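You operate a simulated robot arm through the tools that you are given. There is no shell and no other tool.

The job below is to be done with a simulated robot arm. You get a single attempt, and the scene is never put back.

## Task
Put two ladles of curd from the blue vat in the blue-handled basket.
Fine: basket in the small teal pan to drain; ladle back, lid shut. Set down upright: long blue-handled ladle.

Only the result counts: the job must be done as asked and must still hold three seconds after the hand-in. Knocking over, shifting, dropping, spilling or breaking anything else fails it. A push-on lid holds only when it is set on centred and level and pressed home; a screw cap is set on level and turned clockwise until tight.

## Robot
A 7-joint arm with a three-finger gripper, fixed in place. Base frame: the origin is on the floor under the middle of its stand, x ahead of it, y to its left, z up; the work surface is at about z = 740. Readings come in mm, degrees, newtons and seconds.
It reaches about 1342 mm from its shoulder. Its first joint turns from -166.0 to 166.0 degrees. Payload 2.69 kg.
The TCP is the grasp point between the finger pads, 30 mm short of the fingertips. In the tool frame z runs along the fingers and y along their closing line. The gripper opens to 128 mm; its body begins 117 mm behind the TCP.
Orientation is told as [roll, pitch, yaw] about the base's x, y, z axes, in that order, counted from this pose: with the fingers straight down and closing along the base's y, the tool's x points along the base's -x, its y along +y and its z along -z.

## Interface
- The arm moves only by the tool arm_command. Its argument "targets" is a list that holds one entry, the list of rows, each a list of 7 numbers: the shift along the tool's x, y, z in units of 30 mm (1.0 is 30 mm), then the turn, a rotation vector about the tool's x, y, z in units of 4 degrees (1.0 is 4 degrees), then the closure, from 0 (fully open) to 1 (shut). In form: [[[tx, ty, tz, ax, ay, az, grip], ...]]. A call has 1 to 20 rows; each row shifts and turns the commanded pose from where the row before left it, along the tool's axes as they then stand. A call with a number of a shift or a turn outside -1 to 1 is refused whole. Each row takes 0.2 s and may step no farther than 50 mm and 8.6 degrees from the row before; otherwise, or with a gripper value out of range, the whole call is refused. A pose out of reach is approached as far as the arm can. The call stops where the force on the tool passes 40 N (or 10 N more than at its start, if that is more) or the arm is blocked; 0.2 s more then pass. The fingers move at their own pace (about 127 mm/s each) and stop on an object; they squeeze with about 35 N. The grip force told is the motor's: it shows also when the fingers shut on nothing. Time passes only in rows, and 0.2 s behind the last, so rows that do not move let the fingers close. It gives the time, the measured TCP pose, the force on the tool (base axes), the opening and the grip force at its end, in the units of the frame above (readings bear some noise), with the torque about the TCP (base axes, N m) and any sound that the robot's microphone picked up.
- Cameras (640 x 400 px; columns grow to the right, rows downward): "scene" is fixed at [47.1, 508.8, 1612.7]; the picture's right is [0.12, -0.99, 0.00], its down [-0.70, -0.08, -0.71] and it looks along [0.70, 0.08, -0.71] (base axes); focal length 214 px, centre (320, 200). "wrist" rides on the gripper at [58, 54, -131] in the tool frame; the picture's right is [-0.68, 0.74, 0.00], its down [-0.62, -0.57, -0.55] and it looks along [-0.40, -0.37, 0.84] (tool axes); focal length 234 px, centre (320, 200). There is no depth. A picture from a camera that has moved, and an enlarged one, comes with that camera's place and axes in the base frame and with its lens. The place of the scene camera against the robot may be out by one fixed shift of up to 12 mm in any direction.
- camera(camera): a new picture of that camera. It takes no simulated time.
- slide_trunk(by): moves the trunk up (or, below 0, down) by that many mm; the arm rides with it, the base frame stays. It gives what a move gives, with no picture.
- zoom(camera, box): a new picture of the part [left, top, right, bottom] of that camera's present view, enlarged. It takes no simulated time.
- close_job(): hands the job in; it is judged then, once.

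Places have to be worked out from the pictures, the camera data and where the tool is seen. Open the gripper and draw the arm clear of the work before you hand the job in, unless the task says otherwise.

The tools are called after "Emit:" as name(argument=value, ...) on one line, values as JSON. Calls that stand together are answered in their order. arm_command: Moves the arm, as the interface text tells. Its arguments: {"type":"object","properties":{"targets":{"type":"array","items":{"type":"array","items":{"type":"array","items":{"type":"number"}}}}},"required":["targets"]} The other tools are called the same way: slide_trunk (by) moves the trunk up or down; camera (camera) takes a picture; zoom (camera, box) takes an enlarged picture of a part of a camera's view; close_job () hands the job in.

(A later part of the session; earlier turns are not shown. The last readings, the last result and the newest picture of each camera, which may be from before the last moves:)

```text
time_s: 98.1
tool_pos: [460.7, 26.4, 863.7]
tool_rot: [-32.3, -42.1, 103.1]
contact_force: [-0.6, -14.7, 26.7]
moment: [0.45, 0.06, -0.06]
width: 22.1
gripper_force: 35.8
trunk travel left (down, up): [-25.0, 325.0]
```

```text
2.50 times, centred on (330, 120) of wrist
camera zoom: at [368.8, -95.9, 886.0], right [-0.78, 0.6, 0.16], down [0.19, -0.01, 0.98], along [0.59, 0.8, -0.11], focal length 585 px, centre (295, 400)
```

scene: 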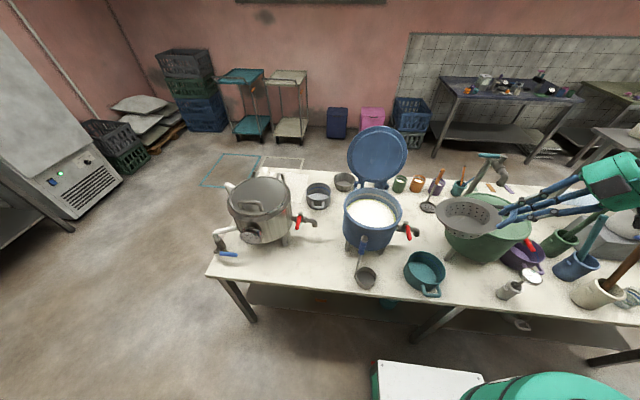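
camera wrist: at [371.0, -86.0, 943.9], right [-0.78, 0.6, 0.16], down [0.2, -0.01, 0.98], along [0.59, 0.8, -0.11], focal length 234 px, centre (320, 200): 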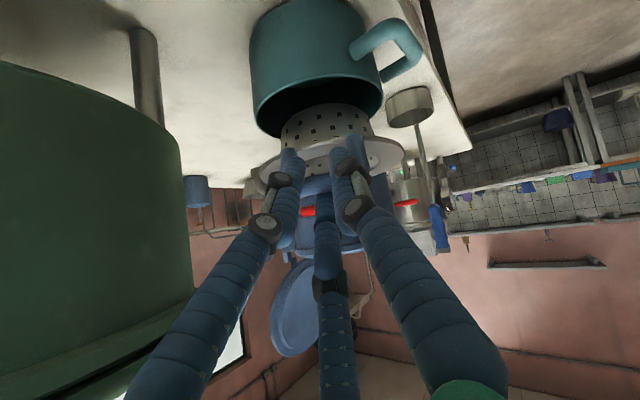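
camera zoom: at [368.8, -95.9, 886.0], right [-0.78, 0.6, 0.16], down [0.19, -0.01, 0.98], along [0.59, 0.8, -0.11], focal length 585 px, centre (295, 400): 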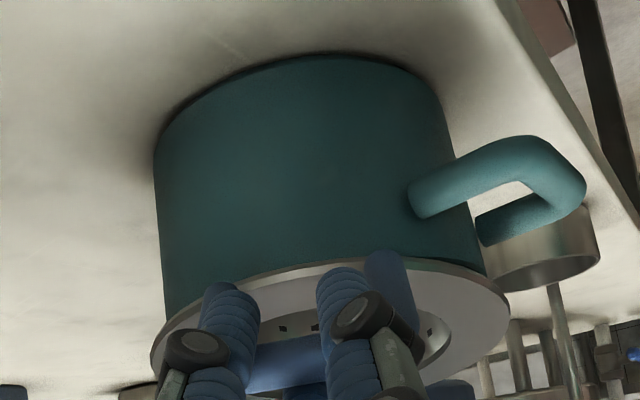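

Contact: 27 N up and 15 N sideways, more than I want. I back off 4 mm at once to relieve it.

Emit:
arm_command(targets=[[[-0.089, -0.0525, -0.0838, 0, 0, 0, 1], [0, 0, 0, 0, 0, 0, 1]]])

Emit:
zoom(camera="wrist", box=[230, 40, 430, 200])

Emit:
zoom(camera="scene", box=[395, 235, 465, 305])

```text
time_s: 98.7
tool_pos: [459.2, 27.6, 865.3]
tool_rot: [-31.8, -42.2, 102.9]
contact_force: [-0.4, 0.0, -1.0]
moment: [-0.14, 0.04, 0.0]
width: 21.5
gripper_force: 35.3
trunk travel left (down, up): [-25.0, 325.0]
```

```text
2.50 times, centred on (330, 120) of wrist
camera zoom: at [367.5, -94.6, 887.7], right [-0.78, 0.6, 0.17], down [0.2, -0.01, 0.98], along [0.59, 0.8, -0.11], focal length 585 px, centre (295, 400)
```

zoom: 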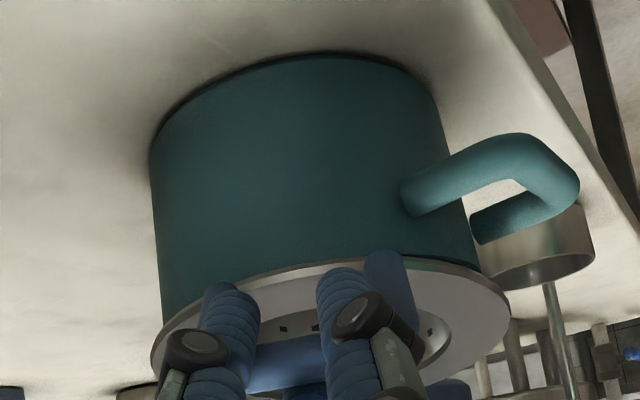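

```text
5.71 times, centred on (430, 270) of scene
camera zoom: at [47.1, 508.8, 1612.7], right [0.12, -0.99, 0.0], down [-0.7, -0.08, -0.71], along [0.7, 0.08, -0.71], focal length 1226 px, centre (-309, -200)
```

zoom: 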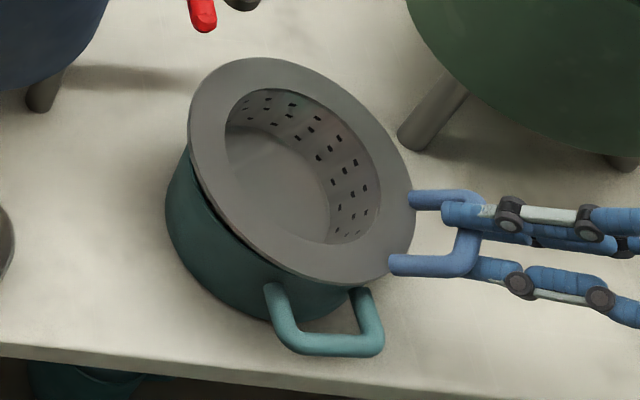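

The contact released completely and the pan has not moved; the flange is about 1-2 mm above its seat. I open the fingers gradually so the basket settles on the pan's rim.

Emit:
arm_command(targets=[[[0, 0, 0, 0, 0, 0, 0.84], [0, 0, 0, 0, 0, 0, 0.82], [0, 0, 0, 0, 0, 0, 0.8], [0, 0, 0, 0, 0, 0, 0.77], [0, 0, 0, 0, 0, 0, 0.73], [0, 0, 0, 0, 0, 0, 0.68], [0, 0, 0, 0, 0, 0, 0.62], [0, 0, 0, 0, 0, 0, 0.62]]])

Emit:
camera(camera="wrist")

Emit:
zoom(camera="wrist", box=[230, 40, 430, 200])

Emit:
zoom(camera="scene", box=[395, 235, 465, 305])

```text
time_s: 100.5
tool_pos: [458.8, 28.5, 866.7]
tool_rot: [-32.1, -42.1, 102.9]
contact_force: [0.0, 0.2, 0.1]
moment: [0.0, 0.0, -0.03]
width: 48.8
gripper_force: 0.0
trunk travel left (down, up): [-25.0, 325.0]
```

```text
taken
camera wrist: at [368.2, -95.0, 888.7], right [-0.78, 0.6, 0.16], down [0.2, -0.01, 0.98], along [0.59, 0.8, -0.11], focal length 234 px, centre (320, 200)
```

wrist: 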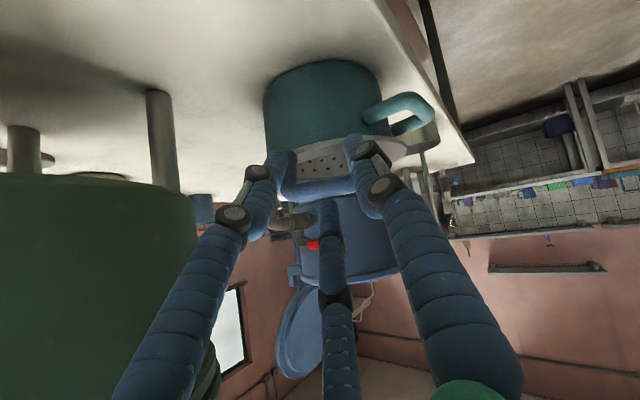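

```text
2.50 times, centred on (330, 120) of wrist
camera zoom: at [368.2, -95.0, 888.7], right [-0.78, 0.6, 0.16], down [0.2, -0.01, 0.98], along [0.59, 0.8, -0.11], focal length 585 px, centre (295, 400)
```

zoom: 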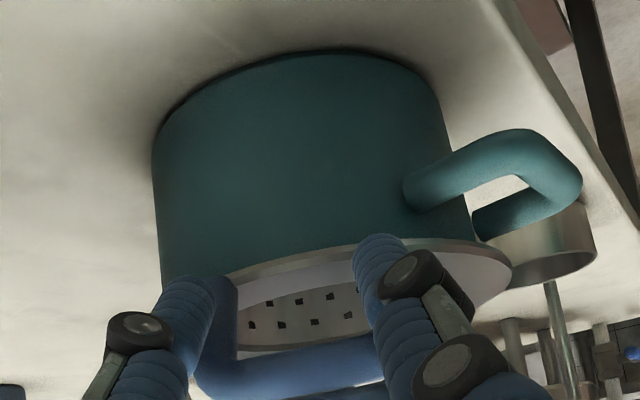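

```text
5.71 times, centred on (430, 270) of scene
camera zoom: at [47.1, 508.8, 1612.7], right [0.12, -0.99, 0.0], down [-0.7, -0.08, -0.71], along [0.7, 0.08, -0.71], focal length 1226 px, centre (-309, -200)
```

zoom: 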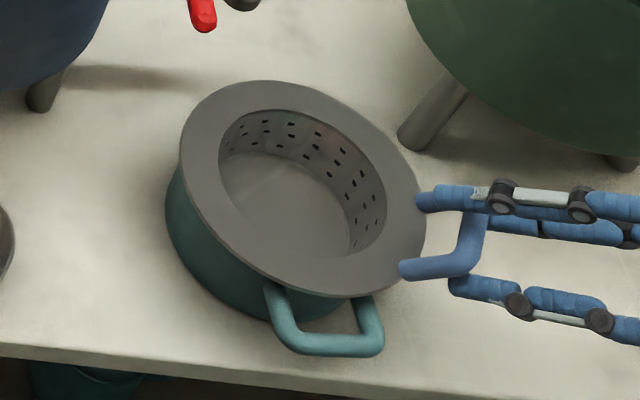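

The basket has settled level on the pan and the pan handle is where it was. I open slightly more and withdraw along the finger direction.

Emit:
arm_command(targets=[[[0, 0, 0, 0, 0, 0, 0.54], [0, 0, 0, 0, 0, 0, 0.54], [0, 0, -0.15, 0, 0, 0, 0.54], [0, 0, -0.3, 0, 0, 0, 0.54], [0, 0, -0.5, 0, 0, 0, 0.54], [0, 0, -0.7, 0, 0, 0, 0.54], [0, 0, -0.7, 0, 0, 0, 0.54]]])

Emit:
zoom(camera="scene", box=[385, 225, 475, 315])

Emit:
camera(camera="wrist")

```text
time_s: 102.1
tool_pos: [430.2, -19.4, 912.6]
tool_rot: [-32.0, -42.1, 103.1]
contact_force: [-0.3, 0.4, -0.1]
moment: [0.02, 0.0, 0.01]
width: 59.0
gripper_force: 0.0
trunk travel left (down, up): [-25.0, 325.0]
```

```text
4.44 times, centred on (430, 270) of scene
camera zoom: at [47.1, 508.8, 1612.7], right [0.12, -0.99, 0.0], down [-0.7, -0.08, -0.71], along [0.7, 0.08, -0.71], focal length 953 px, centre (-169, -111)
```

zoom: 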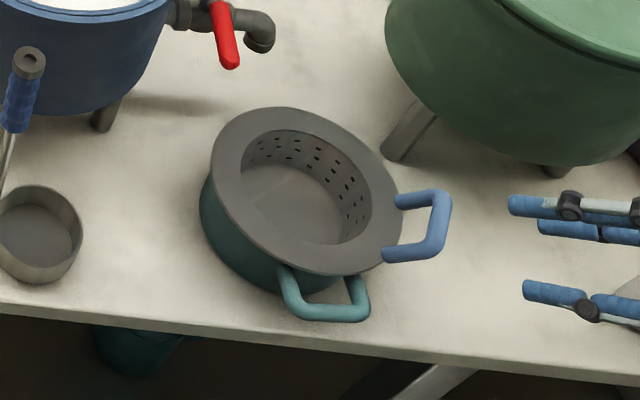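

```text
taken
camera wrist: at [340.2, -142.4, 933.9], right [-0.78, 0.6, 0.16], down [0.2, -0.01, 0.98], along [0.59, 0.8, -0.11], focal length 234 px, centre (320, 200)
```

wrist: 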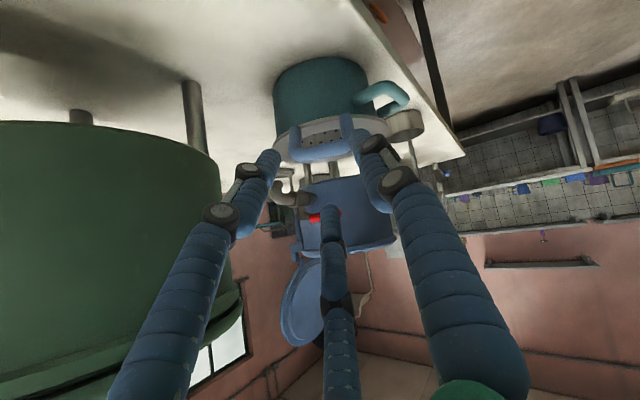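

The basket sits in the pan with both handles apart. I raise the trunk back by 150 mm (hand rides up), then bring the hand vertical.

Emit:
slide_trunk(by=150)

Emit:
arm_command(targets=[[[0, 0, -0.5, -0.5045, 0.863, 0, 0.54], [0, 0, -0.5, -0.5045, 0.863, 0, 0.54], [0, 0, -0.5, -0.5045, 0.863, 0, 0.54], [0, 0, -0.5, -0.5045, 0.863, 0, 0.54], [0, 0, -0.5, -0.5045, 0.863, 0, 0.54], [0, 0, -0.5, -0.5045, 0.863, 0, 0.54], [0, 0, 0, -0.5045, 0.863, 0, 0.54], [0, 0, 0, -0.5045, 0.863, 0, 0.54], [0, 0, 0, -0.5045, 0.863, 0, 0.54], [0, 0, 0, -0.5045, 0.863, 0, 0.54], [0, 0, 0, -0.5045, 0.863, 0, 0.54], [0, 0, 0, -0.5045, 0.863, 0, 0.54], [0, 0, 0, -0.378, 0.647, 0, 0.54]]])

Emit:
camera(camera="scene")

```text
time_s: 103.8
tool_pos: [430.8, -19.0, 1061.8]
tool_rot: [-32.1, -42.2, 102.9]
contact_force: [-0.1, 0.0, -0.2]
moment: [-0.02, 0.0, 0.04]
width: 58.8
gripper_force: 0.0
trunk travel left (down, up): [-175.0, 175.0]
```

```text
time_s: 106.6
tool_pos: [402.4, -71.0, 1130.0]
tool_rot: [-0.1, 0.1, 90.5]
contact_force: [-0.8, -0.7, 0.3]
moment: [0.01, -0.01, -0.03]
width: 58.7
gripper_force: 0.1
trunk travel left (down, up): [-175.0, 175.0]
```

```text
taken
```

scene: 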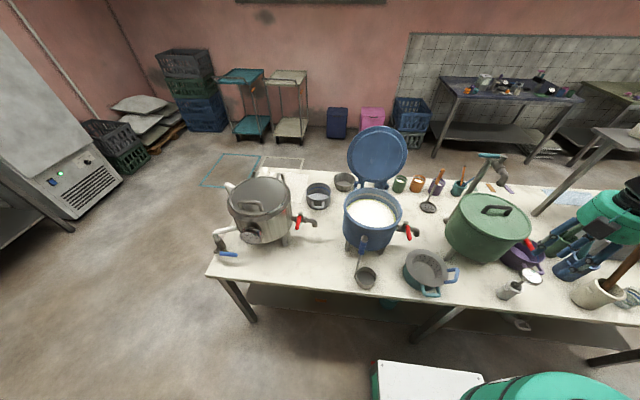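

Hand vertical at (402, -71, 1130). I yaw to +35° and travel to above the ladle handle.

Emit:
arm_command(targets=[[[0, 0, -0.1, 0, 0, 1, 0.5], [0, 0, -0.1, 0, 0, 1, 0.5], [0, 0, -0.1, 0, 0, 1, 0.5], [0, 0, -0.1, 0, 0, 1, 0.5], [0, 0, -0.1, 0, 0, 1, 0.5], [0, 0, -0.1, 0, 0, 1, 0.5], [0, 0, -0.1, 0, 0, 1, 0.5], [0, 0, -0.1, 0, 0, 1, 0.5], [0, 0, -0.1, 0, 0, 1, 0.5], [0, 0, -0.1, 0, 0, 1, 0.5], [0, 0, 0, 0, 0, 1, 0.5], [0, 0, 0, 0, 0, 1, 0.5], [0, 0, 0, 0, 0, 1, 0.5], [0, 0, 0, 0, 0, 0.88, 0.5]]])

Emit:
arm_command(targets=[[[-0.675, 0.732, 0, 0, 0, 0, 0.5], [-0.675, 0.732, 0, 0, 0, 0, 0.5], [-0.675, 0.732, 0, 0, 0, 0, 0.5], [-0.675, 0.732, 0, 0, 0, 0, 0.5], [-0.675, 0.732, 0, 0, 0, 0, 0.5], [-0.675, 0.732, 0, 0, 0, 0, 0.5], [-0.675, 0.732, 0, 0, 0, 0, 0.5], [-0.675, 0.732, 0, 0, 0, 0, 0.5], [-0.675, 0.732, 0, 0, 0, 0, 0.5], [-0.675, 0.732, 0, 0, 0, 0, 0.5], [-0.675, 0.732, 0, 0, 0, 0, 0.5], [-0.675, 0.732, 0, 0, 0, 0, 0.5], [-0.675, 0.732, 0, 0, 0, 0, 0.5], [-0.675, 0.732, 0, 0, 0, 0, 0.5], [-0.675, 0.732, 0, 0, 0, 0, 0.5], [-0.675, 0.732, 0, 0, 0, 0, 0.5]]])

Emit:
camera(camera="wrist")

Emit:
zoom(camera="wrist", box=[240, 80, 420, 240])

```text
time_s: 109.6
tool_pos: [400.1, -70.9, 1160.3]
tool_rot: [0.1, -0.1, 34.8]
contact_force: [0.3, -0.5, 0.6]
moment: [-0.03, -0.01, -0.03]
width: 63.9
gripper_force: 0.0
trunk travel left (down, up): [-175.0, 175.0]
```

```text
time_s: 113.0
tool_pos: [465.7, 404.6, 1158.7]
tool_rot: [0.0, -0.1, 34.8]
contact_force: [1.0, -0.6, -0.3]
moment: [0.03, -0.01, -0.01]
width: 64.1
gripper_force: 0.1
trunk travel left (down, up): [-175.0, 175.0]
```

```text
taken
camera wrist: at [385.7, 413.5, 1290.4], right [0.13, 0.99, 0.0], down [0.83, -0.11, 0.55], along [0.54, -0.07, -0.84], focal length 234 px, centre (320, 200)
```

wrist: 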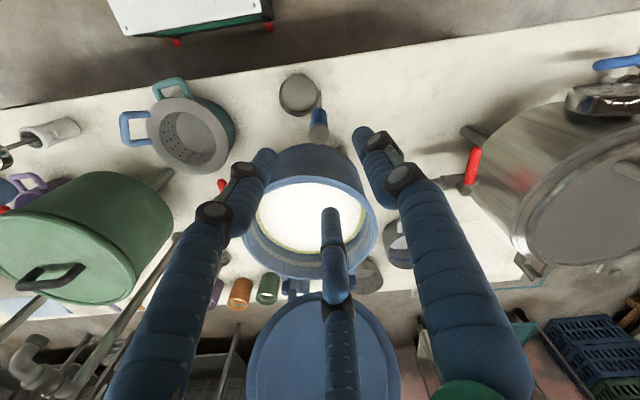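

```text
2.50 times, centred on (330, 160) of wrist
camera zoom: at [385.7, 413.5, 1290.4], right [0.13, 0.99, 0.0], down [0.83, -0.11, 0.55], along [0.54, -0.07, -0.84], focal length 585 px, centre (295, 300)
```

zoom: 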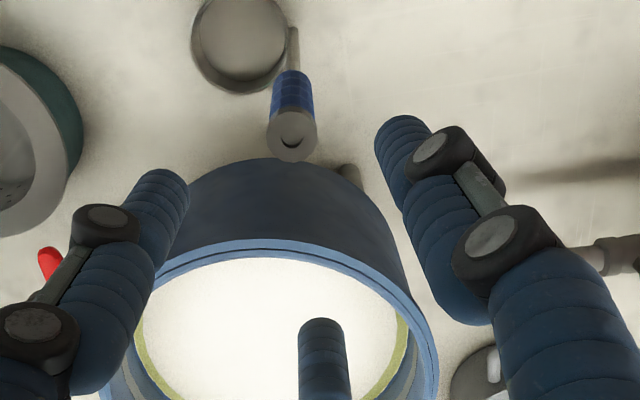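

The handle top sits at (466, 401) in this view, in agreement. I narrow the fingers a bit and descend to just above the handle's top to check centring (the vat rim is close on the +x side).

Emit:
arm_command(targets=[[[0.058, -0.09, 0.4, 0, 0, 0, 0.62], [0, 0, 0.9, 0, 0, 0, 0.62], [0, 0, 0.9, 0, 0, 0, 0.62], [0, 0, 0.8, 0, 0, 0, 0.62]]])

Emit:
camera(camera="wrist")

Emit:
zoom(camera="wrist", box=[240, 100, 420, 260])

Emit:
zoom(camera="scene", box=[320, 200, 420, 300])

```text
time_s: 114.0
tool_pos: [466.3, 400.0, 1070.6]
tool_rot: [0.0, 0.0, 34.8]
contact_force: [0.0, 0.6, -0.6]
moment: [-0.03, 0.0, 0.01]
width: 48.4
gripper_force: 0.0
trunk travel left (down, up): [-175.0, 175.0]
```

```text
taken
camera wrist: at [386.3, 409.9, 1200.4], right [0.13, 0.99, 0.0], down [0.83, -0.11, 0.55], along [0.54, -0.07, -0.84], focal length 234 px, centre (320, 200)
```

wrist: 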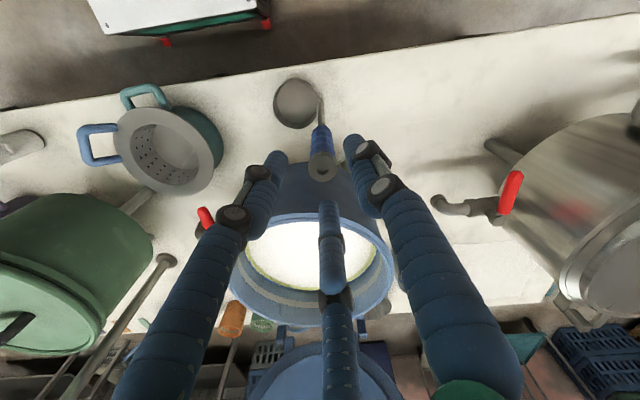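

```text
2.50 times, centred on (330, 180) of wrist
camera zoom: at [386.3, 409.9, 1200.4], right [0.13, 0.99, 0.0], down [0.83, -0.11, 0.55], along [0.54, -0.07, -0.84], focal length 585 px, centre (295, 250)
```

zoom: 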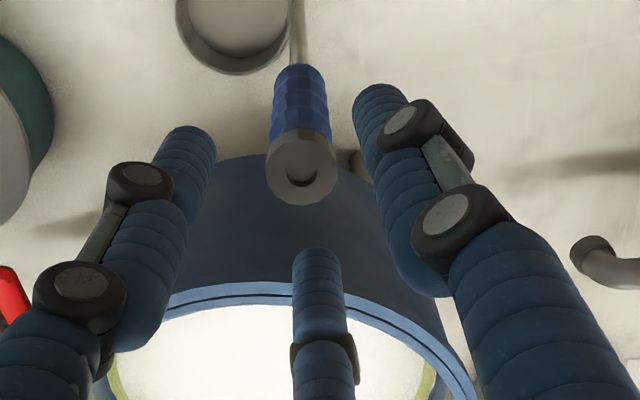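

```text
4.00 times, centred on (370, 250) of scene
camera zoom: at [47.1, 508.8, 1612.7], right [0.12, -0.99, 0.0], down [-0.7, -0.08, -0.71], along [0.7, 0.08, -0.71], focal length 858 px, centre (120, 0)
```

zoom: 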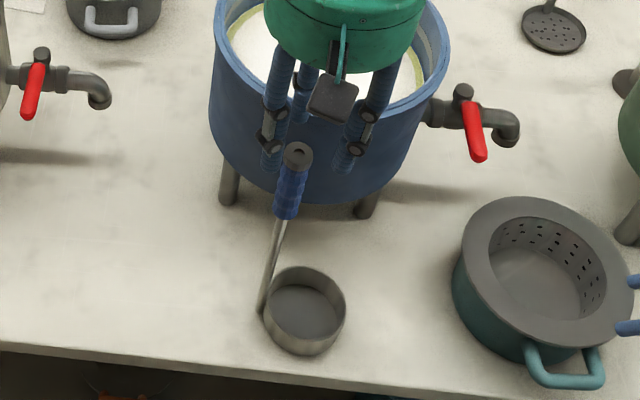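

The handle is centred between the fingers within about 2 mm. I descend to z≈1000 around the grip and then close.

Emit:
arm_command(targets=[[[-0.02, 0, 0.55, 0, 0, 0, 0.62], [-0.02, 0, 0.6, 0, 0, 0, 0.62], [0, 0, 0.6, 0, 0, 0, 0.62], [0, 0, 0.6, 0, 0, 0, 0.62]]])

Emit:
camera(camera="wrist")

Emit:
zoom(camera="wrist", box=[240, 100, 420, 260])

```text
time_s: 115.0
tool_pos: [467.1, 400.2, 997.9]
tool_rot: [-0.1, -0.1, 35.0]
contact_force: [-0.2, -0.3, -0.1]
moment: [0.02, -0.02, 0.04]
width: 48.0
gripper_force: 0.0
trunk travel left (down, up): [-175.0, 175.0]
```

```text
taken
camera wrist: at [387.1, 410.7, 1129.8], right [0.13, 0.99, 0.0], down [0.83, -0.11, 0.55], along [0.55, -0.07, -0.84], focal length 234 px, centre (320, 200)
```

wrist: 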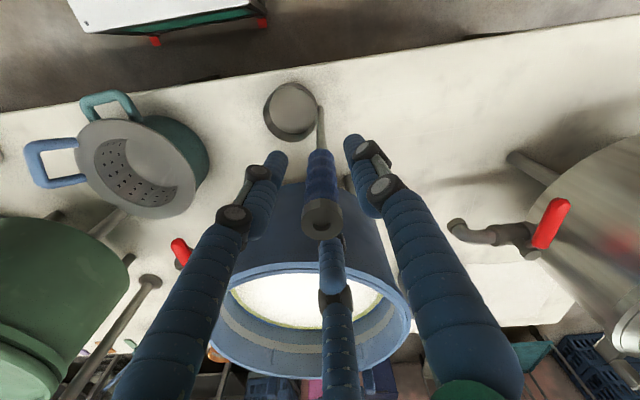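

```text
2.50 times, centred on (330, 180) of wrist
camera zoom: at [387.1, 410.7, 1129.8], right [0.13, 0.99, 0.0], down [0.83, -0.11, 0.55], along [0.55, -0.07, -0.84], focal length 585 px, centre (295, 250)
```

zoom: 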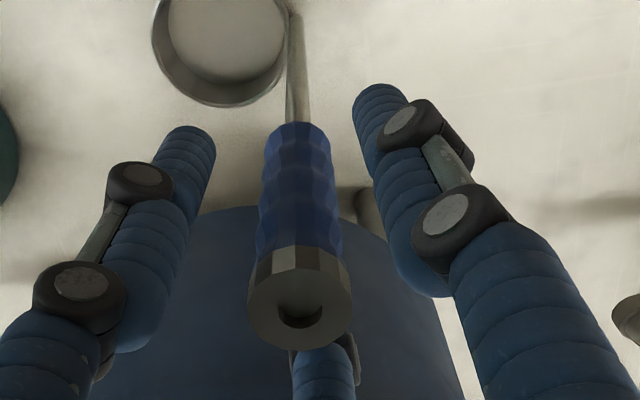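

The grip of the ladle is well between the fingers. I close.

Emit:
arm_command(targets=[[[0, 0, 0, 0, 0, 0, 0.72], [0, 0, 0, 0, 0, 0, 0.8], [0, 0, 0, 0, 0, 0, 0.88], [0, 0, 0, 0, 0, 0, 1], [0, 0, 0, 0, 0, 0, 1], [0, 0, 0, 0, 0, 0, 1]]])

Emit:
zoom(camera="wrist", box=[240, 70, 420, 260])

Emit:
zoom(camera="scene", box=[320, 200, 420, 300])

```text
time_s: 116.4
tool_pos: [467.5, 401.4, 998.8]
tool_rot: [0.0, -0.1, 35.0]
contact_force: [0.6, 0.7, 0.3]
moment: [0.07, 0.0, 0.02]
width: 21.9
gripper_force: 34.9
trunk travel left (down, up): [-175.0, 175.0]
```

```text
2.11 times, centred on (330, 165) of wrist
camera zoom: at [387.3, 410.9, 1129.9], right [0.13, 0.99, 0.0], down [0.83, -0.11, 0.55], along [0.54, -0.07, -0.84], focal length 493 px, centre (299, 274)
```

zoom: 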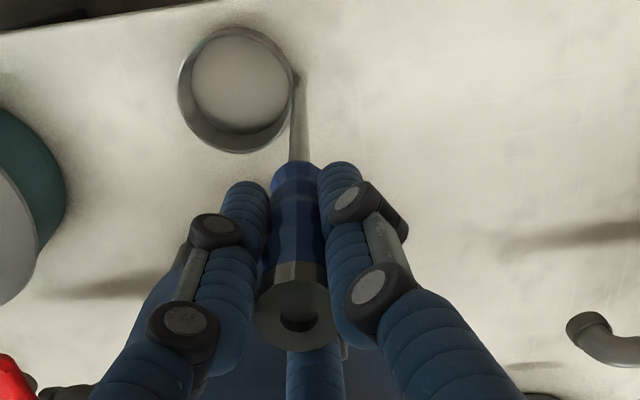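

```text
4.00 times, centred on (370, 250) of scene
camera zoom: at [47.1, 508.8, 1612.7], right [0.12, -0.99, 0.0], down [-0.7, -0.08, -0.71], along [0.7, 0.08, -0.71], focal length 858 px, centre (120, 0)
```

zoom: 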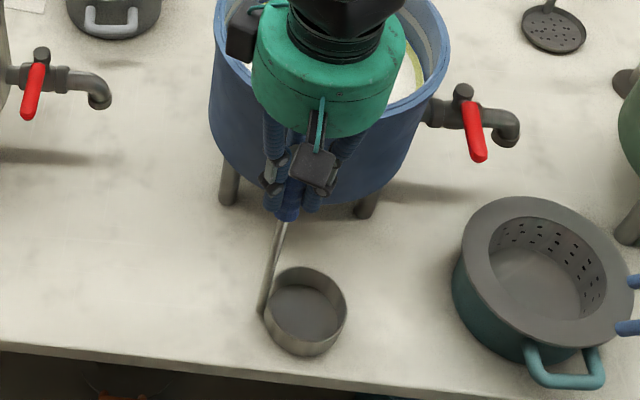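

Firm grip (21.9 mm, 35 N), resting pose noted as TCP (467.5, 401.4, 998.8) at yaw 35°. I lift the ladle straight up to clear the vat rim.

Emit:
arm_command(targets=[[[0, 0, -0.3, 0, 0, 0, 1], [0, 0, -0.6, 0, 0, 0, 1], [0, 0, -0.95, 0, 0, 0, 1], [0, 0, -0.95, 0, 0, 0, 1], [0, 0, -0.95, 0, 0, 0, 1], [0, 0, -0.95, 0, 0, 0, 1], [0, 0, -0.95, 0, 0, 0, 1], [0, 0, -0.95, 0, 0, 0, 1], [0, 0, -0.95, 0, 0, 0, 1], [0, 0, -0.95, 0, 0, 0, 1], [0, 0, -0.95, 0, 0, 0, 1]]])

Emit:
camera(camera="wrist")

Emit:
camera(camera="scene")

```text
time_s: 118.8
tool_pos: [467.2, 401.1, 1282.4]
tool_rot: [0.0, 0.0, 34.9]
contact_force: [0.1, -0.6, -1.2]
moment: [0.02, 0.0, -0.01]
width: 21.7
gripper_force: 34.9
trunk travel left (down, up): [-175.0, 175.0]
```

```text
taken
camera wrist: at [387.0, 410.5, 1414.2], right [0.13, 0.99, 0.0], down [0.83, -0.11, 0.55], along [0.54, -0.07, -0.84], focal length 234 px, centre (320, 200)
```

wrist: 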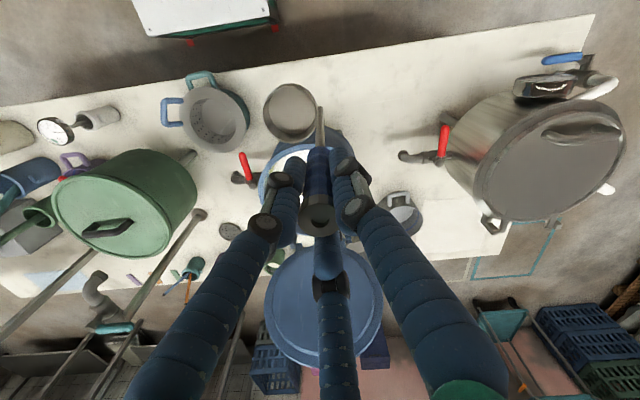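

```text
taken
```

scene: 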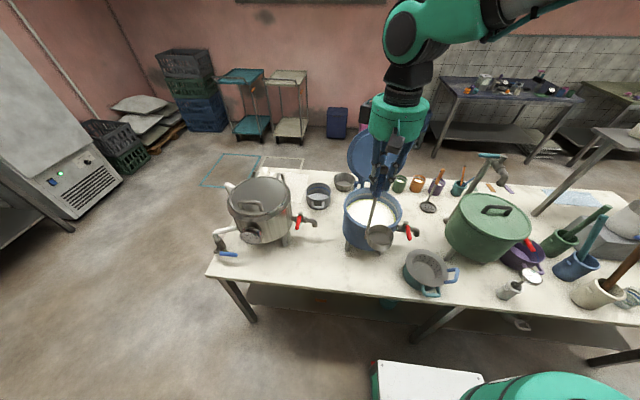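

The ladle hangs vertically in the hand. I zoom on the vat from here to re-check where its rim is before moving the cup over it.

Emit:
zoom(camera="wrist", box=[230, 70, 410, 250])

Emit:
zoom(camera="scene", box=[320, 120, 440, 270])

```text
2.22 times, centred on (320, 160) of wrist
camera zoom: at [387.0, 410.5, 1414.2], right [0.13, 0.99, 0.0], down [0.83, -0.11, 0.55], along [0.54, -0.07, -0.84], focal length 520 px, centre (320, 289)
```

zoom: 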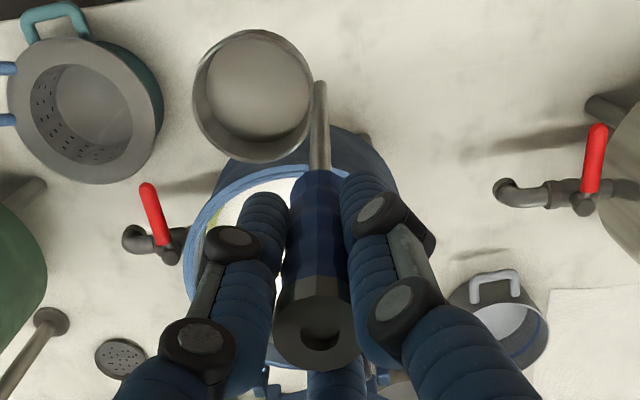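

```text
2.67 times, centred on (380, 195) of scene
camera zoom: at [47.1, 508.8, 1612.7], right [0.12, -0.99, 0.0], down [-0.7, -0.08, -0.71], along [0.7, 0.08, -0.71], focal length 572 px, centre (160, 213)
```

zoom: 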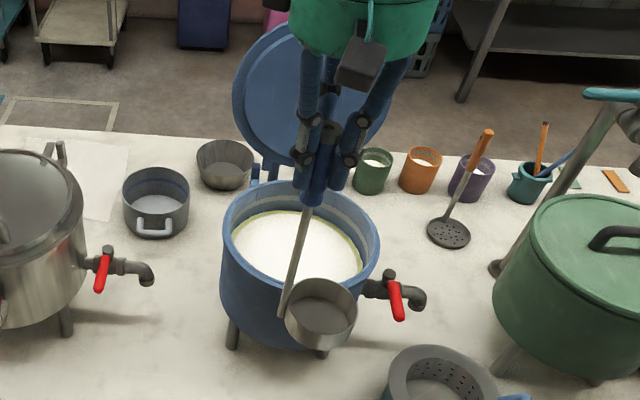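

The vat's body bottom appears to be at z≈870, so the curd is only ~50 mm deep; I need its level precisely. I zoom the scene camera on the far inner wall of the vat.

Emit:
zoom(camera="scene", box=[335, 180, 410, 255])

Emit:
zoom(camera="scene", box=[340, 185, 380, 225])

```text
5.33 times, centred on (372, 218) of scene
camera zoom: at [47.1, 508.8, 1612.7], right [0.12, -0.99, 0.0], down [-0.7, -0.08, -0.71], along [0.7, 0.08, -0.71], focal length 1144 px, centre (40, 107)
```

zoom: 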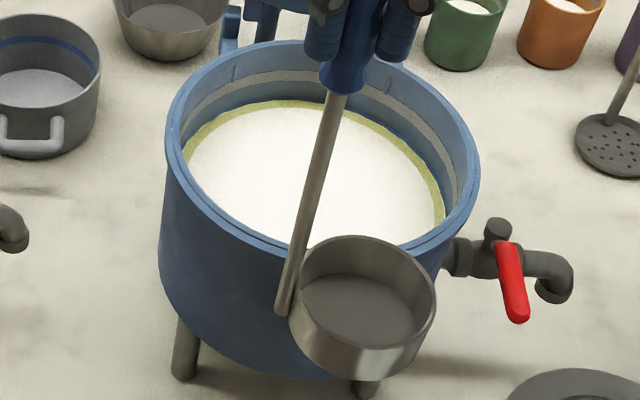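

```text
10.00 times, centred on (360, 205) of scene
camera zoom: at [47.1, 508.8, 1612.7], right [0.12, -0.99, 0.0], down [-0.7, -0.08, -0.71], along [0.7, 0.08, -0.71], focal length 2145 px, centre (-80, 150)
```

zoom: 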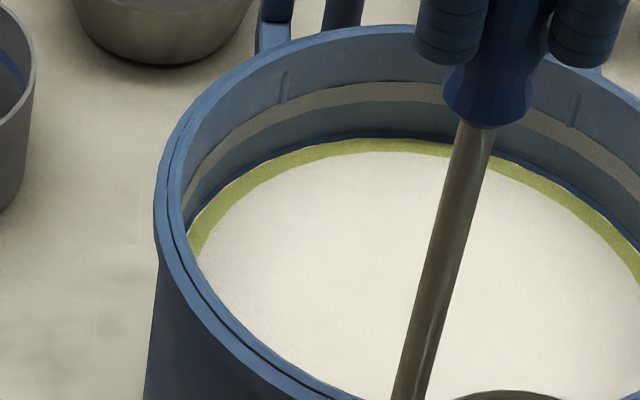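

Consistent now: rim z≈988, curd surface z≈928, inner bottom about 865. Dipping the cup rim to about z≈916 means TCP z≈1136. I move the ladle over the vat first.

Emit:
arm_command(targets=[[[-0.35, -0.23, 0, 0, 0, 0, 1], [-0.69, -0.46, 0, 0, 0, 0, 1], [-0.69, -0.46, 0, 0, 0, 0, 1], [-0.69, -0.46, 0, 0, 0, 0, 1], [-0.69, -0.46, 0, 0, 0, 0, 1], [-0.69, -0.46, 0, 0, 0, 0, 1], [-0.69, -0.46, 0, 0, 0, 0, 1], [-0.35, -0.23, 0, 0, 0, 0, 1], [0, 0, 0, 0, 0, 0, 1]]])

Emit:
zoom(camera="scene", box=[320, 120, 440, 270])

Emit:
camera(camera="wrist")

```text
time_s: 120.8
tool_pos: [640.7, 403.7, 1282.6]
tool_rot: [0.0, -0.1, 34.9]
contact_force: [-0.3, 0.8, -2.0]
moment: [0.04, -0.03, 0.01]
width: 21.8
gripper_force: 35.2
trunk travel left (down, up): [-175.0, 175.0]
```

```text
2.67 times, centred on (380, 195) of scene
camera zoom: at [47.1, 508.8, 1612.7], right [0.12, -0.99, 0.0], down [-0.7, -0.08, -0.71], along [0.7, 0.08, -0.71], focal length 572 px, centre (160, 213)
```

zoom: 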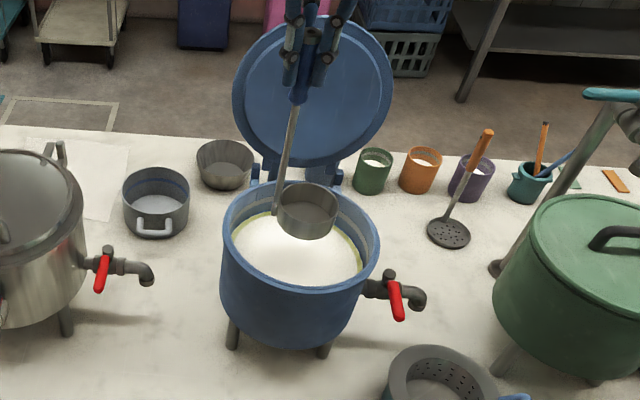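

```text
taken
camera wrist: at [560.7, 413.9, 1413.6], right [0.13, 0.99, 0.0], down [0.83, -0.11, 0.55], along [0.55, -0.07, -0.84], focal length 234 px, centre (320, 200)
```

wrist: 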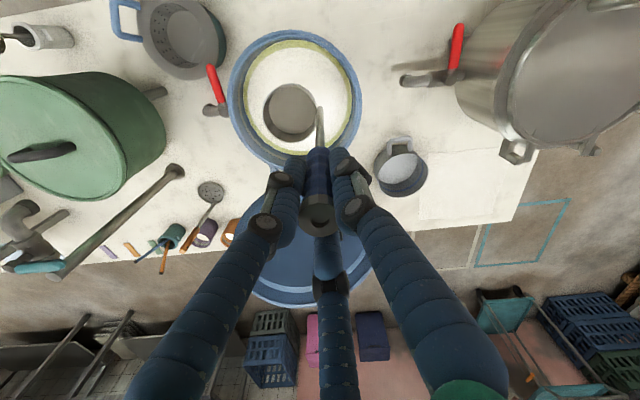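

The cup is above the curd, well inside the rim. I lower it vertically, slowly at the end, and read the force.

Emit:
arm_command(targets=[[[0, 0, 0.5, 0, 0, 0, 1], [0, 0, 0.75, 0, 0, 0, 1], [0, 0, 0.75, 0, 0, 0, 1], [0, 0, 0.75, 0, 0, 0, 1], [0, 0, 0.6, 0, 0, 0, 1], [0, 0, 0.4, 0, 0, 0, 1], [0, 0, 0.3, 0, 0, 0, 1], [0, 0, 0.3, 0, 0, 0, 1]]])

Emit:
zoom(camera="scene", box=[320, 150, 430, 270])

Emit:
zoom(camera="wrist", box=[200, 0, 400, 200])

```text
time_s: 122.6
tool_pos: [639.6, 404.1, 1152.0]
tool_rot: [0.0, -0.1, 34.9]
contact_force: [-0.3, -0.5, -1.9]
moment: [0.03, -0.04, 0.01]
width: 21.7
gripper_force: 35.0
trunk travel left (down, up): [-175.0, 175.0]
```

```text
3.33 times, centred on (375, 210) of scene
camera zoom: at [47.1, 508.8, 1612.7], right [0.12, -0.99, 0.0], down [-0.7, -0.08, -0.71], along [0.7, 0.08, -0.71], focal length 715 px, centre (137, 167)
```

zoom: 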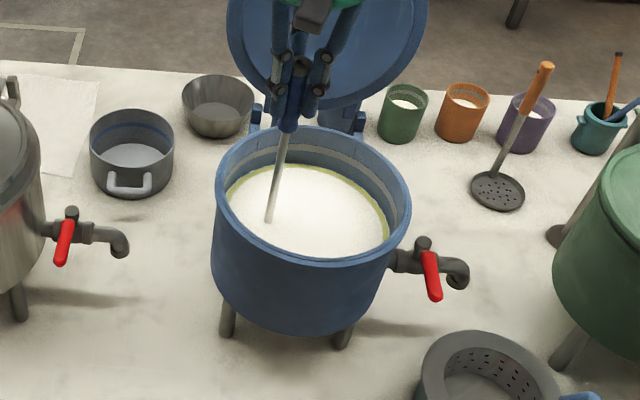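

```text
2.00 times, centred on (300, 100) of wrist
camera zoom: at [561.1, 414.6, 1282.6], right [0.13, 0.99, 0.0], down [0.83, -0.11, 0.55], along [0.54, -0.07, -0.84], focal length 468 px, centre (360, 400)
```

zoom: 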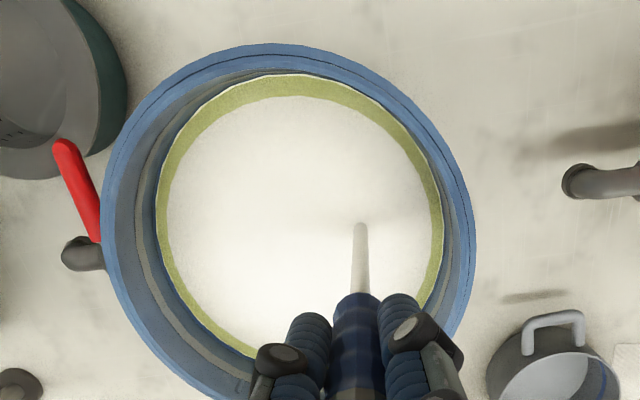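

The cup has vanished below the surface without any resistance, so the curd level is a little higher than the cup rim. I dip 8 mm further, wait, and then raise it slowly and straight.

Emit:
arm_command(targets=[[[0, 0, 0.15, 0, 0, 0, 1], [0, 0, 0.12, 0, 0, 0, 1], [0, 0, 0, 0, 0, 0, 1], [0, 0, 0, 0, 0, 0, 1], [0, 0, 0, 0, 0, 0, 1]]])

Emit:
arm_command(targets=[[[0, 0, -0.2, 0, 0, 0, 1], [0, 0, -0.3, 0, 0, 0, 1], [0, 0, -0.3, 0, 0, 0, 1], [0, 0, -0.3, 0, 0, 0, 1], [0, 0, -0.3, 0, 0, 0, 1], [0, 0, -0.3, 0, 0, 0, 1], [0, 0, -0.3, 0, 0, 0, 1], [0, 0, -0.3, 0, 0, 0, 1], [0, 0, 0, 0, 0, 0, 1]]])

Emit:
zoom(camera="scene", box=[320, 150, 430, 270])

Emit:
zoom(camera="wrist", box=[200, 20, 400, 200])

```text
time_s: 123.8
tool_pos: [640.9, 404.9, 1143.9]
tool_rot: [-0.1, 0.0, 34.8]
contact_force: [0.1, 0.3, -2.9]
moment: [0.07, 0.02, 0.01]
width: 22.1
gripper_force: 35.0
trunk travel left (down, up): [-175.0, 175.0]
```

```text
time_s: 125.8
tool_pos: [640.4, 404.0, 1212.7]
tool_rot: [0.0, -0.2, 34.9]
contact_force: [-0.3, 0.0, -2.3]
moment: [0.09, 0.01, -0.02]
width: 22.2
gripper_force: 34.8
trunk travel left (down, up): [-175.0, 175.0]
```

```text
3.33 times, centred on (375, 210) of scene
camera zoom: at [47.1, 508.8, 1612.7], right [0.12, -0.99, 0.0], down [-0.7, -0.08, -0.71], along [0.7, 0.08, -0.71], focal length 715 px, centre (137, 167)
```

zoom: 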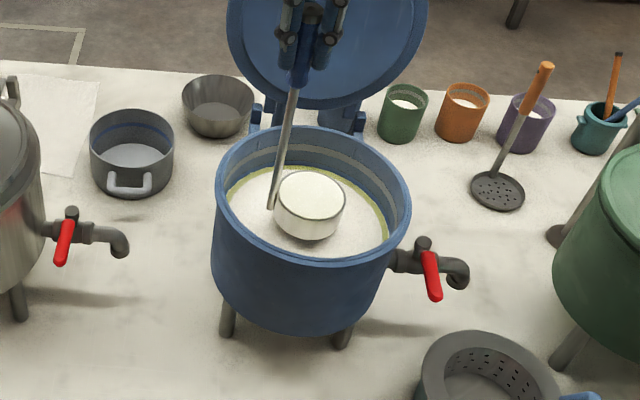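

```text
2.22 times, centred on (300, 110) of wrist
camera zoom: at [561.3, 414.2, 1344.0], right [0.13, 0.99, 0.0], down [0.83, -0.11, 0.55], along [0.54, -0.07, -0.84], focal length 520 px, centre (364, 400)
```

zoom: 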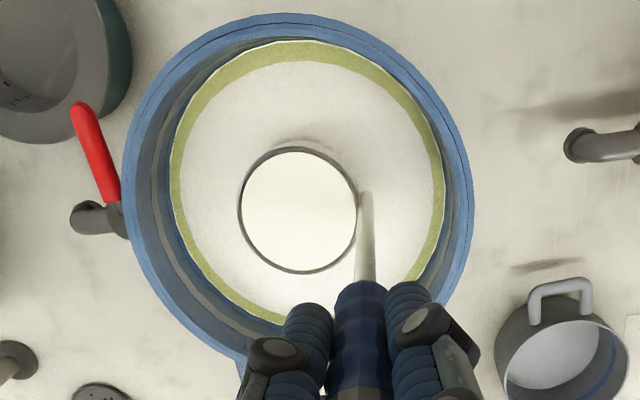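

The cup came out level and full of curd. I raise it well above the rim, pause for drips over the vat, then carry it level and slowly toward the basket.

Emit:
arm_command(targets=[[[0, 0, -0.3, 0, 0, 0, 1], [0, 0, -0.45, 0, 0, 0, 1], [0, 0, -0.45, 0, 0, 0, 1], [0, 0, -0.45, 0, 0, 0, 1], [0, 0, -0.45, 0, 0, 0, 1], [0, 0, -0.3, 0, 0, 0, 1], [0, 0, 0, 0, 0, 0, 1], [0, 0, 0, 0, 0, 0, 1], [0, 0, 0, 0, 0, 0, 1], [0, 0, 0, 0, 0, 0, 1], [0, 0, 0, 0, 0, 0, 1]]])

Emit:
arm_command(targets=[[[0.1, -0.083, 0, 0, 0, 0, 1], [0.2, -0.166, 0, 0, 0, 0, 1], [0.3, -0.25, 0, 0, 0, 0, 1], [0.407, -0.337, 0, 0, 0, 0, 1], [0.407, -0.337, 0, 0, 0, 0, 1], [0.407, -0.337, 0, 0, 0, 0, 1], [0.407, -0.337, 0, 0, 0, 0, 1], [0.407, -0.337, 0, 0, 0, 0, 1], [0.407, -0.337, 0, 0, 0, 0, 1], [0.407, -0.337, 0, 0, 0, 0, 1], [0.407, -0.337, 0, 0, 0, 0, 1], [0.407, -0.337, 0, 0, 0, 0, 1], [0.407, -0.337, 0, 0, 0, 0, 1], [0.407, -0.337, 0, 0, 0, 0, 1], [0.407, -0.337, 0, 0, 0, 0, 1], [0.407, -0.337, 0, 0, 0, 0, 1], [0.407, -0.337, 0, 0, 0, 0, 1], [0.407, -0.337, 0, 0, 0, 0, 1], [0.407, -0.337, 0, 0, 0, 0, 1]]])

Emit:
camera(camera="wrist")

Emit:
camera(camera="scene")

```text
time_s: 128.2
tool_pos: [640.5, 405.8, 1285.3]
tool_rot: [0.0, -0.1, 34.9]
contact_force: [-0.5, 0.2, -4.4]
moment: [0.12, 0.01, 0.04]
width: 22.1
gripper_force: 34.8
trunk travel left (down, up): [-175.0, 175.0]
```

```text
time_s: 132.2
tool_pos: [566.3, 137.4, 1285.4]
tool_rot: [0.0, -0.2, 35.0]
contact_force: [-0.1, -0.3, -3.6]
moment: [0.05, 0.01, 0.0]
width: 22.1
gripper_force: 35.0
trunk travel left (down, up): [-175.0, 175.0]
```

```text
taken
camera wrist: at [487.1, 146.7, 1416.1], right [0.13, 0.99, 0.0], down [0.83, -0.11, 0.55], along [0.54, -0.07, -0.84], focal length 234 px, centre (320, 200)
```

wrist: 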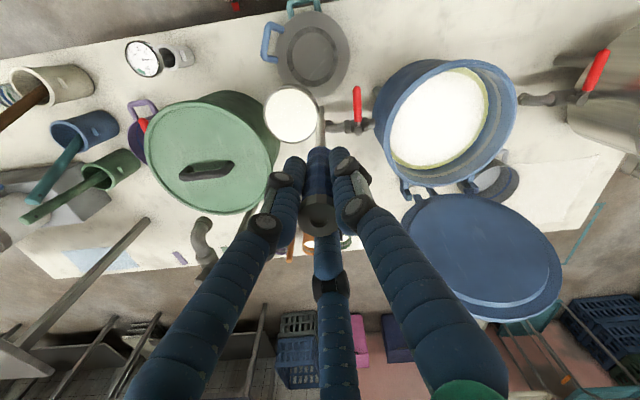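

```text
taken
```

scene: 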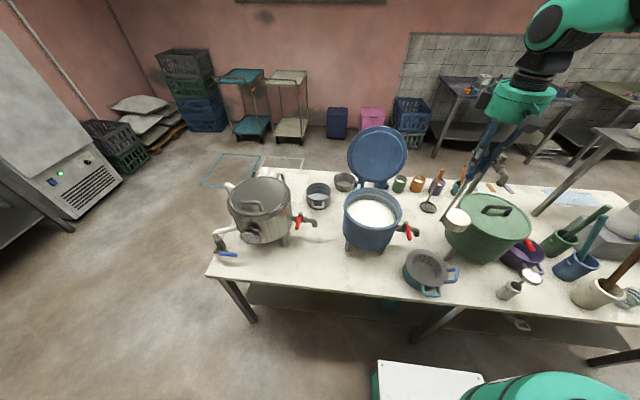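

The ladle travelled full. This view shows the basket from nearly above; I zoom to fix its centre for the pour.

Emit:
zoom(camera="wrist", box=[240, 0, 380, 140])

```text
2.86 times, centred on (310, 70) of wrist
camera zoom: at [487.1, 146.7, 1416.1], right [0.13, 0.99, 0.0], down [0.83, -0.11, 0.55], along [0.54, -0.07, -0.84], focal length 669 px, centre (349, 571)
```

zoom: 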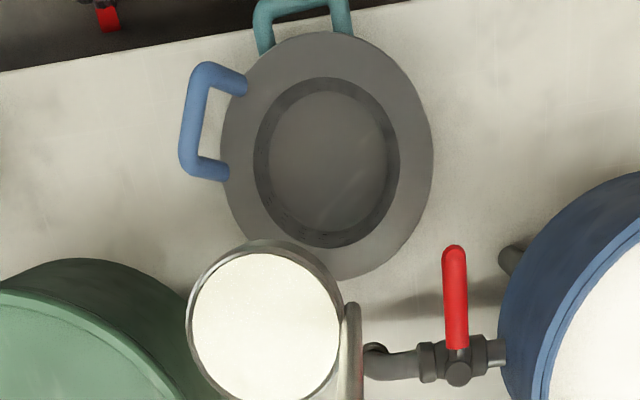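

The basket's centre reads about (505.5, 127). I yaw the ladle by -42° high above, then shift so that its lip will be over that centre.

Emit:
arm_command(targets=[[[0, 0, 0, 0, 0, 0.5, 1], [0, 0, 0, 0, 0, 1, 1], [0, 0, 0, 0, 0, 1, 1], [0, 0, 0, 0, 0, 1, 1], [0, 0, 0, 0, 0, 1, 1], [0, 0, 0, 0, 0, 1, 1], [0, 0, 0, 0, 0, 1, 1], [0, 0, 0, 0, 0, 1, 1], [0, 0, 0, 0, 0, 1, 1], [0, 0, 0, 0, 0, 1, 1], [0, 0, 0, 0, 0, 1, 1], [0.048, -0.183, 0, 0, 0, 0, 1], [0.048, -0.183, 0, 0, 0, 0, 1], [0, 0, 0, 0, 0, 0, 1]]])

Emit:
camera(camera="wrist")

Emit:
zoom(camera="wrist", box=[240, 20, 400, 180])

```text
time_s: 135.2
tool_pos: [562.2, 127.9, 1284.6]
tool_rot: [0.0, -0.1, -7.0]
contact_force: [-0.8, -0.3, -4.1]
moment: [0.03, -0.06, 0.01]
width: 22.3
gripper_force: 35.2
trunk travel left (down, up): [-175.0, 175.0]
```

```text
taken
camera wrist: at [510.6, 186.8, 1415.9], right [0.76, 0.65, 0.0], down [0.54, -0.64, 0.55], along [0.36, -0.42, -0.84], focal length 234 px, centre (320, 200)
```

wrist: 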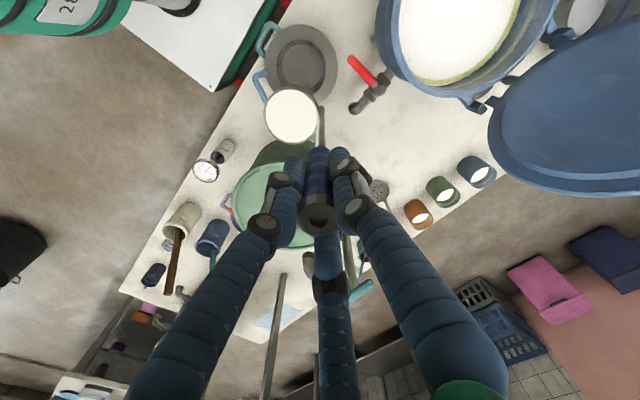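

```text
2.50 times, centred on (320, 100) of wrist
camera zoom: at [510.6, 186.8, 1415.9], right [0.76, 0.65, 0.0], down [0.54, -0.64, 0.55], along [0.36, -0.42, -0.84], focal length 585 px, centre (320, 450)
```

zoom: 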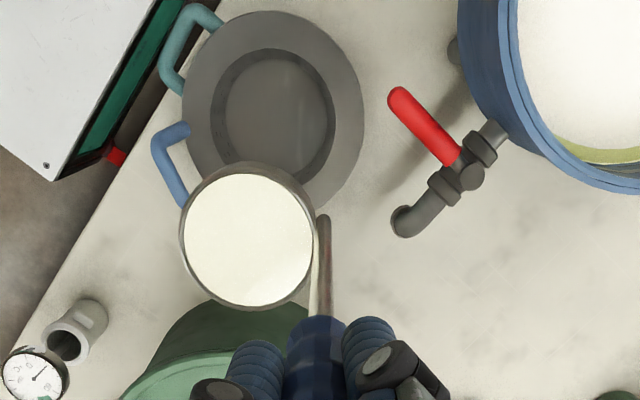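

The lip lines up with the basket centre within about 3 mm. I lower the ladle gently to the pour height (cup bottom about 15 mm above the basket flange).

Emit:
arm_command(targets=[[[0, 0, 0.2, 0, 0, 0, 1], [0, 0, 0.4, 0, 0, 0, 1], [0, 0, 0.5, 0, 0, 0, 1], [0, 0, 0.5, 0, 0, 0, 1], [0, 0, 0.5, 0, 0, 0, 1], [0, 0, 0.5, 0, 0, 0, 1], [0, 0, 0.5, 0, 0, 0, 1], [0, 0, 0.5, 0, 0, 0, 1], [0, 0, 0.5, 0, 0, 0, 1], [0, 0, 0.5, 0, 0, 0, 1], [0, 0, 0.5, 0, 0, 0, 1], [0, 0, 0.5, 0, 0, 0, 1], [0, 0, 0.5, 0, 0, 0, 1], [0, 0, 0.2, 0, 0, 0, 1], [0, 0, 0, 0, 0, 0, 1]]])

Emit:
zoom(camera="wrist", box=[220, 20, 400, 200])

Emit:
zoom(camera="scene", box=[385, 200, 485, 300])

```text
time_s: 138.4
tool_pos: [563.5, 126.7, 1096.5]
tool_rot: [0.0, -0.1, -6.9]
contact_force: [0.4, -0.2, -3.4]
moment: [0.08, -0.03, 0.02]
width: 22.1
gripper_force: 35.1
trunk travel left (down, up): [-175.0, 175.0]
```

```text
2.22 times, centred on (310, 110) of wrist
camera zoom: at [510.7, 186.7, 1226.5], right [0.76, 0.65, 0.0], down [0.54, -0.64, 0.55], along [0.36, -0.42, -0.84], focal length 520 px, centre (342, 400)
```

zoom: 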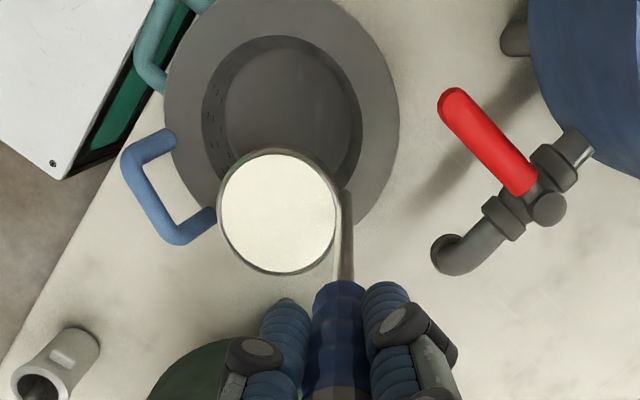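

```text
4.00 times, centred on (435, 250) of scene
camera zoom: at [47.1, 508.8, 1612.7], right [0.12, -0.99, 0.0], down [-0.7, -0.08, -0.71], along [0.7, 0.08, -0.71], focal length 858 px, centre (-140, 0)
```

zoom: 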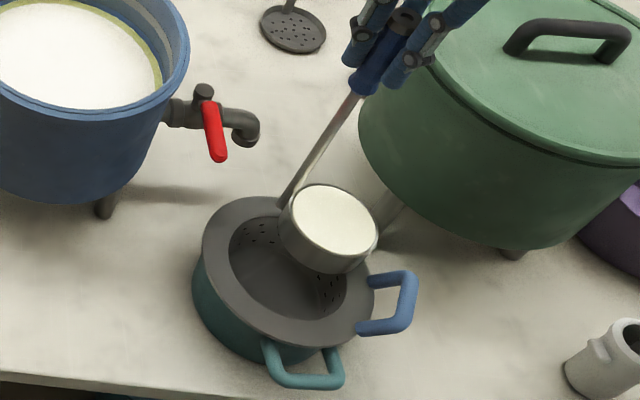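

The lip is about 5 mm to the right of the hole centre in this view, well inside the 112 mm opening; I trim that and begin the tilt slowly about the lip, then look.

Emit:
arm_command(targets=[[[0.113, -0.12, 0.05, 0, 0, 0, 1], [0, 0, 0, 0, 0, 0, 1], [0.1877, 0.175, -0.038, 0.341, -0.3655, 0, 1], [0.1877, 0.175, -0.038, 0.341, -0.3655, 0, 1], [0.1877, 0.175, -0.038, 0.341, -0.3655, 0, 1], [0.1877, 0.175, -0.038, 0.341, -0.3655, 0, 1], [0.1877, 0.175, -0.038, 0.341, -0.3655, 0, 1], [0.1877, 0.175, -0.038, 0.341, -0.3655, 0, 1], [0.1877, 0.175, -0.038, 0.341, -0.3655, 0, 1], [0.1877, 0.175, -0.038, 0.341, -0.3655, 0, 1], [0.1877, 0.175, -0.038, 0.341, -0.3655, 0, 1], [0.1877, 0.175, -0.038, 0.341, -0.3655, 0, 1], [0.1877, 0.175, -0.038, 0.341, -0.3655, 0, 1], [0.1877, 0.175, -0.038, 0.341, -0.3655, 0, 1], [0.1877, 0.175, -0.038, 0.341, -0.3655, 0, 1], [0.1877, 0.175, -0.038, 0.341, -0.3655, 0, 1]]])

Emit:
camera(camera="wrist")

Emit:
zoom(camera="scene", box=[385, 200, 485, 300])

```text
time_s: 141.8
tool_pos: [490.8, 206.0, 1085.3]
tool_rot: [-19.9, -20.2, -3.6]
contact_force: [0.4, 0.2, -3.3]
moment: [0.23, 0.1, 0.0]
width: 21.9
gripper_force: 35.6
trunk travel left (down, up): [-175.0, 175.0]
```

```text
taken
camera wrist: at [404.6, 305.5, 1163.6], right [0.76, 0.65, 0.0], down [0.31, -0.37, 0.88], along [0.57, -0.67, -0.48], focal length 234 px, centre (320, 200)
```

wrist: 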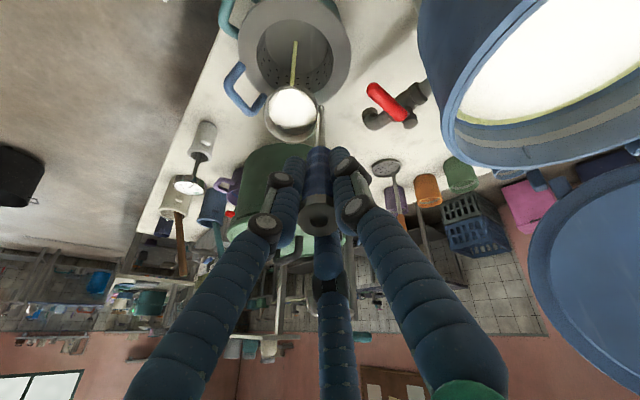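

```text
4.00 times, centred on (435, 250) of scene
camera zoom: at [47.1, 508.8, 1612.7], right [0.12, -0.99, 0.0], down [-0.7, -0.08, -0.71], along [0.7, 0.08, -0.71], focal length 858 px, centre (-140, 0)
```

zoom: 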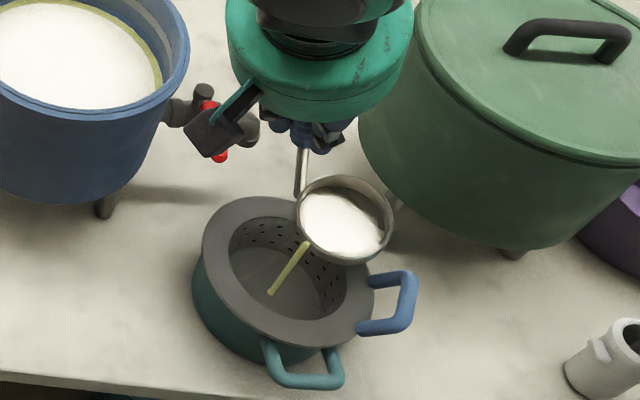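

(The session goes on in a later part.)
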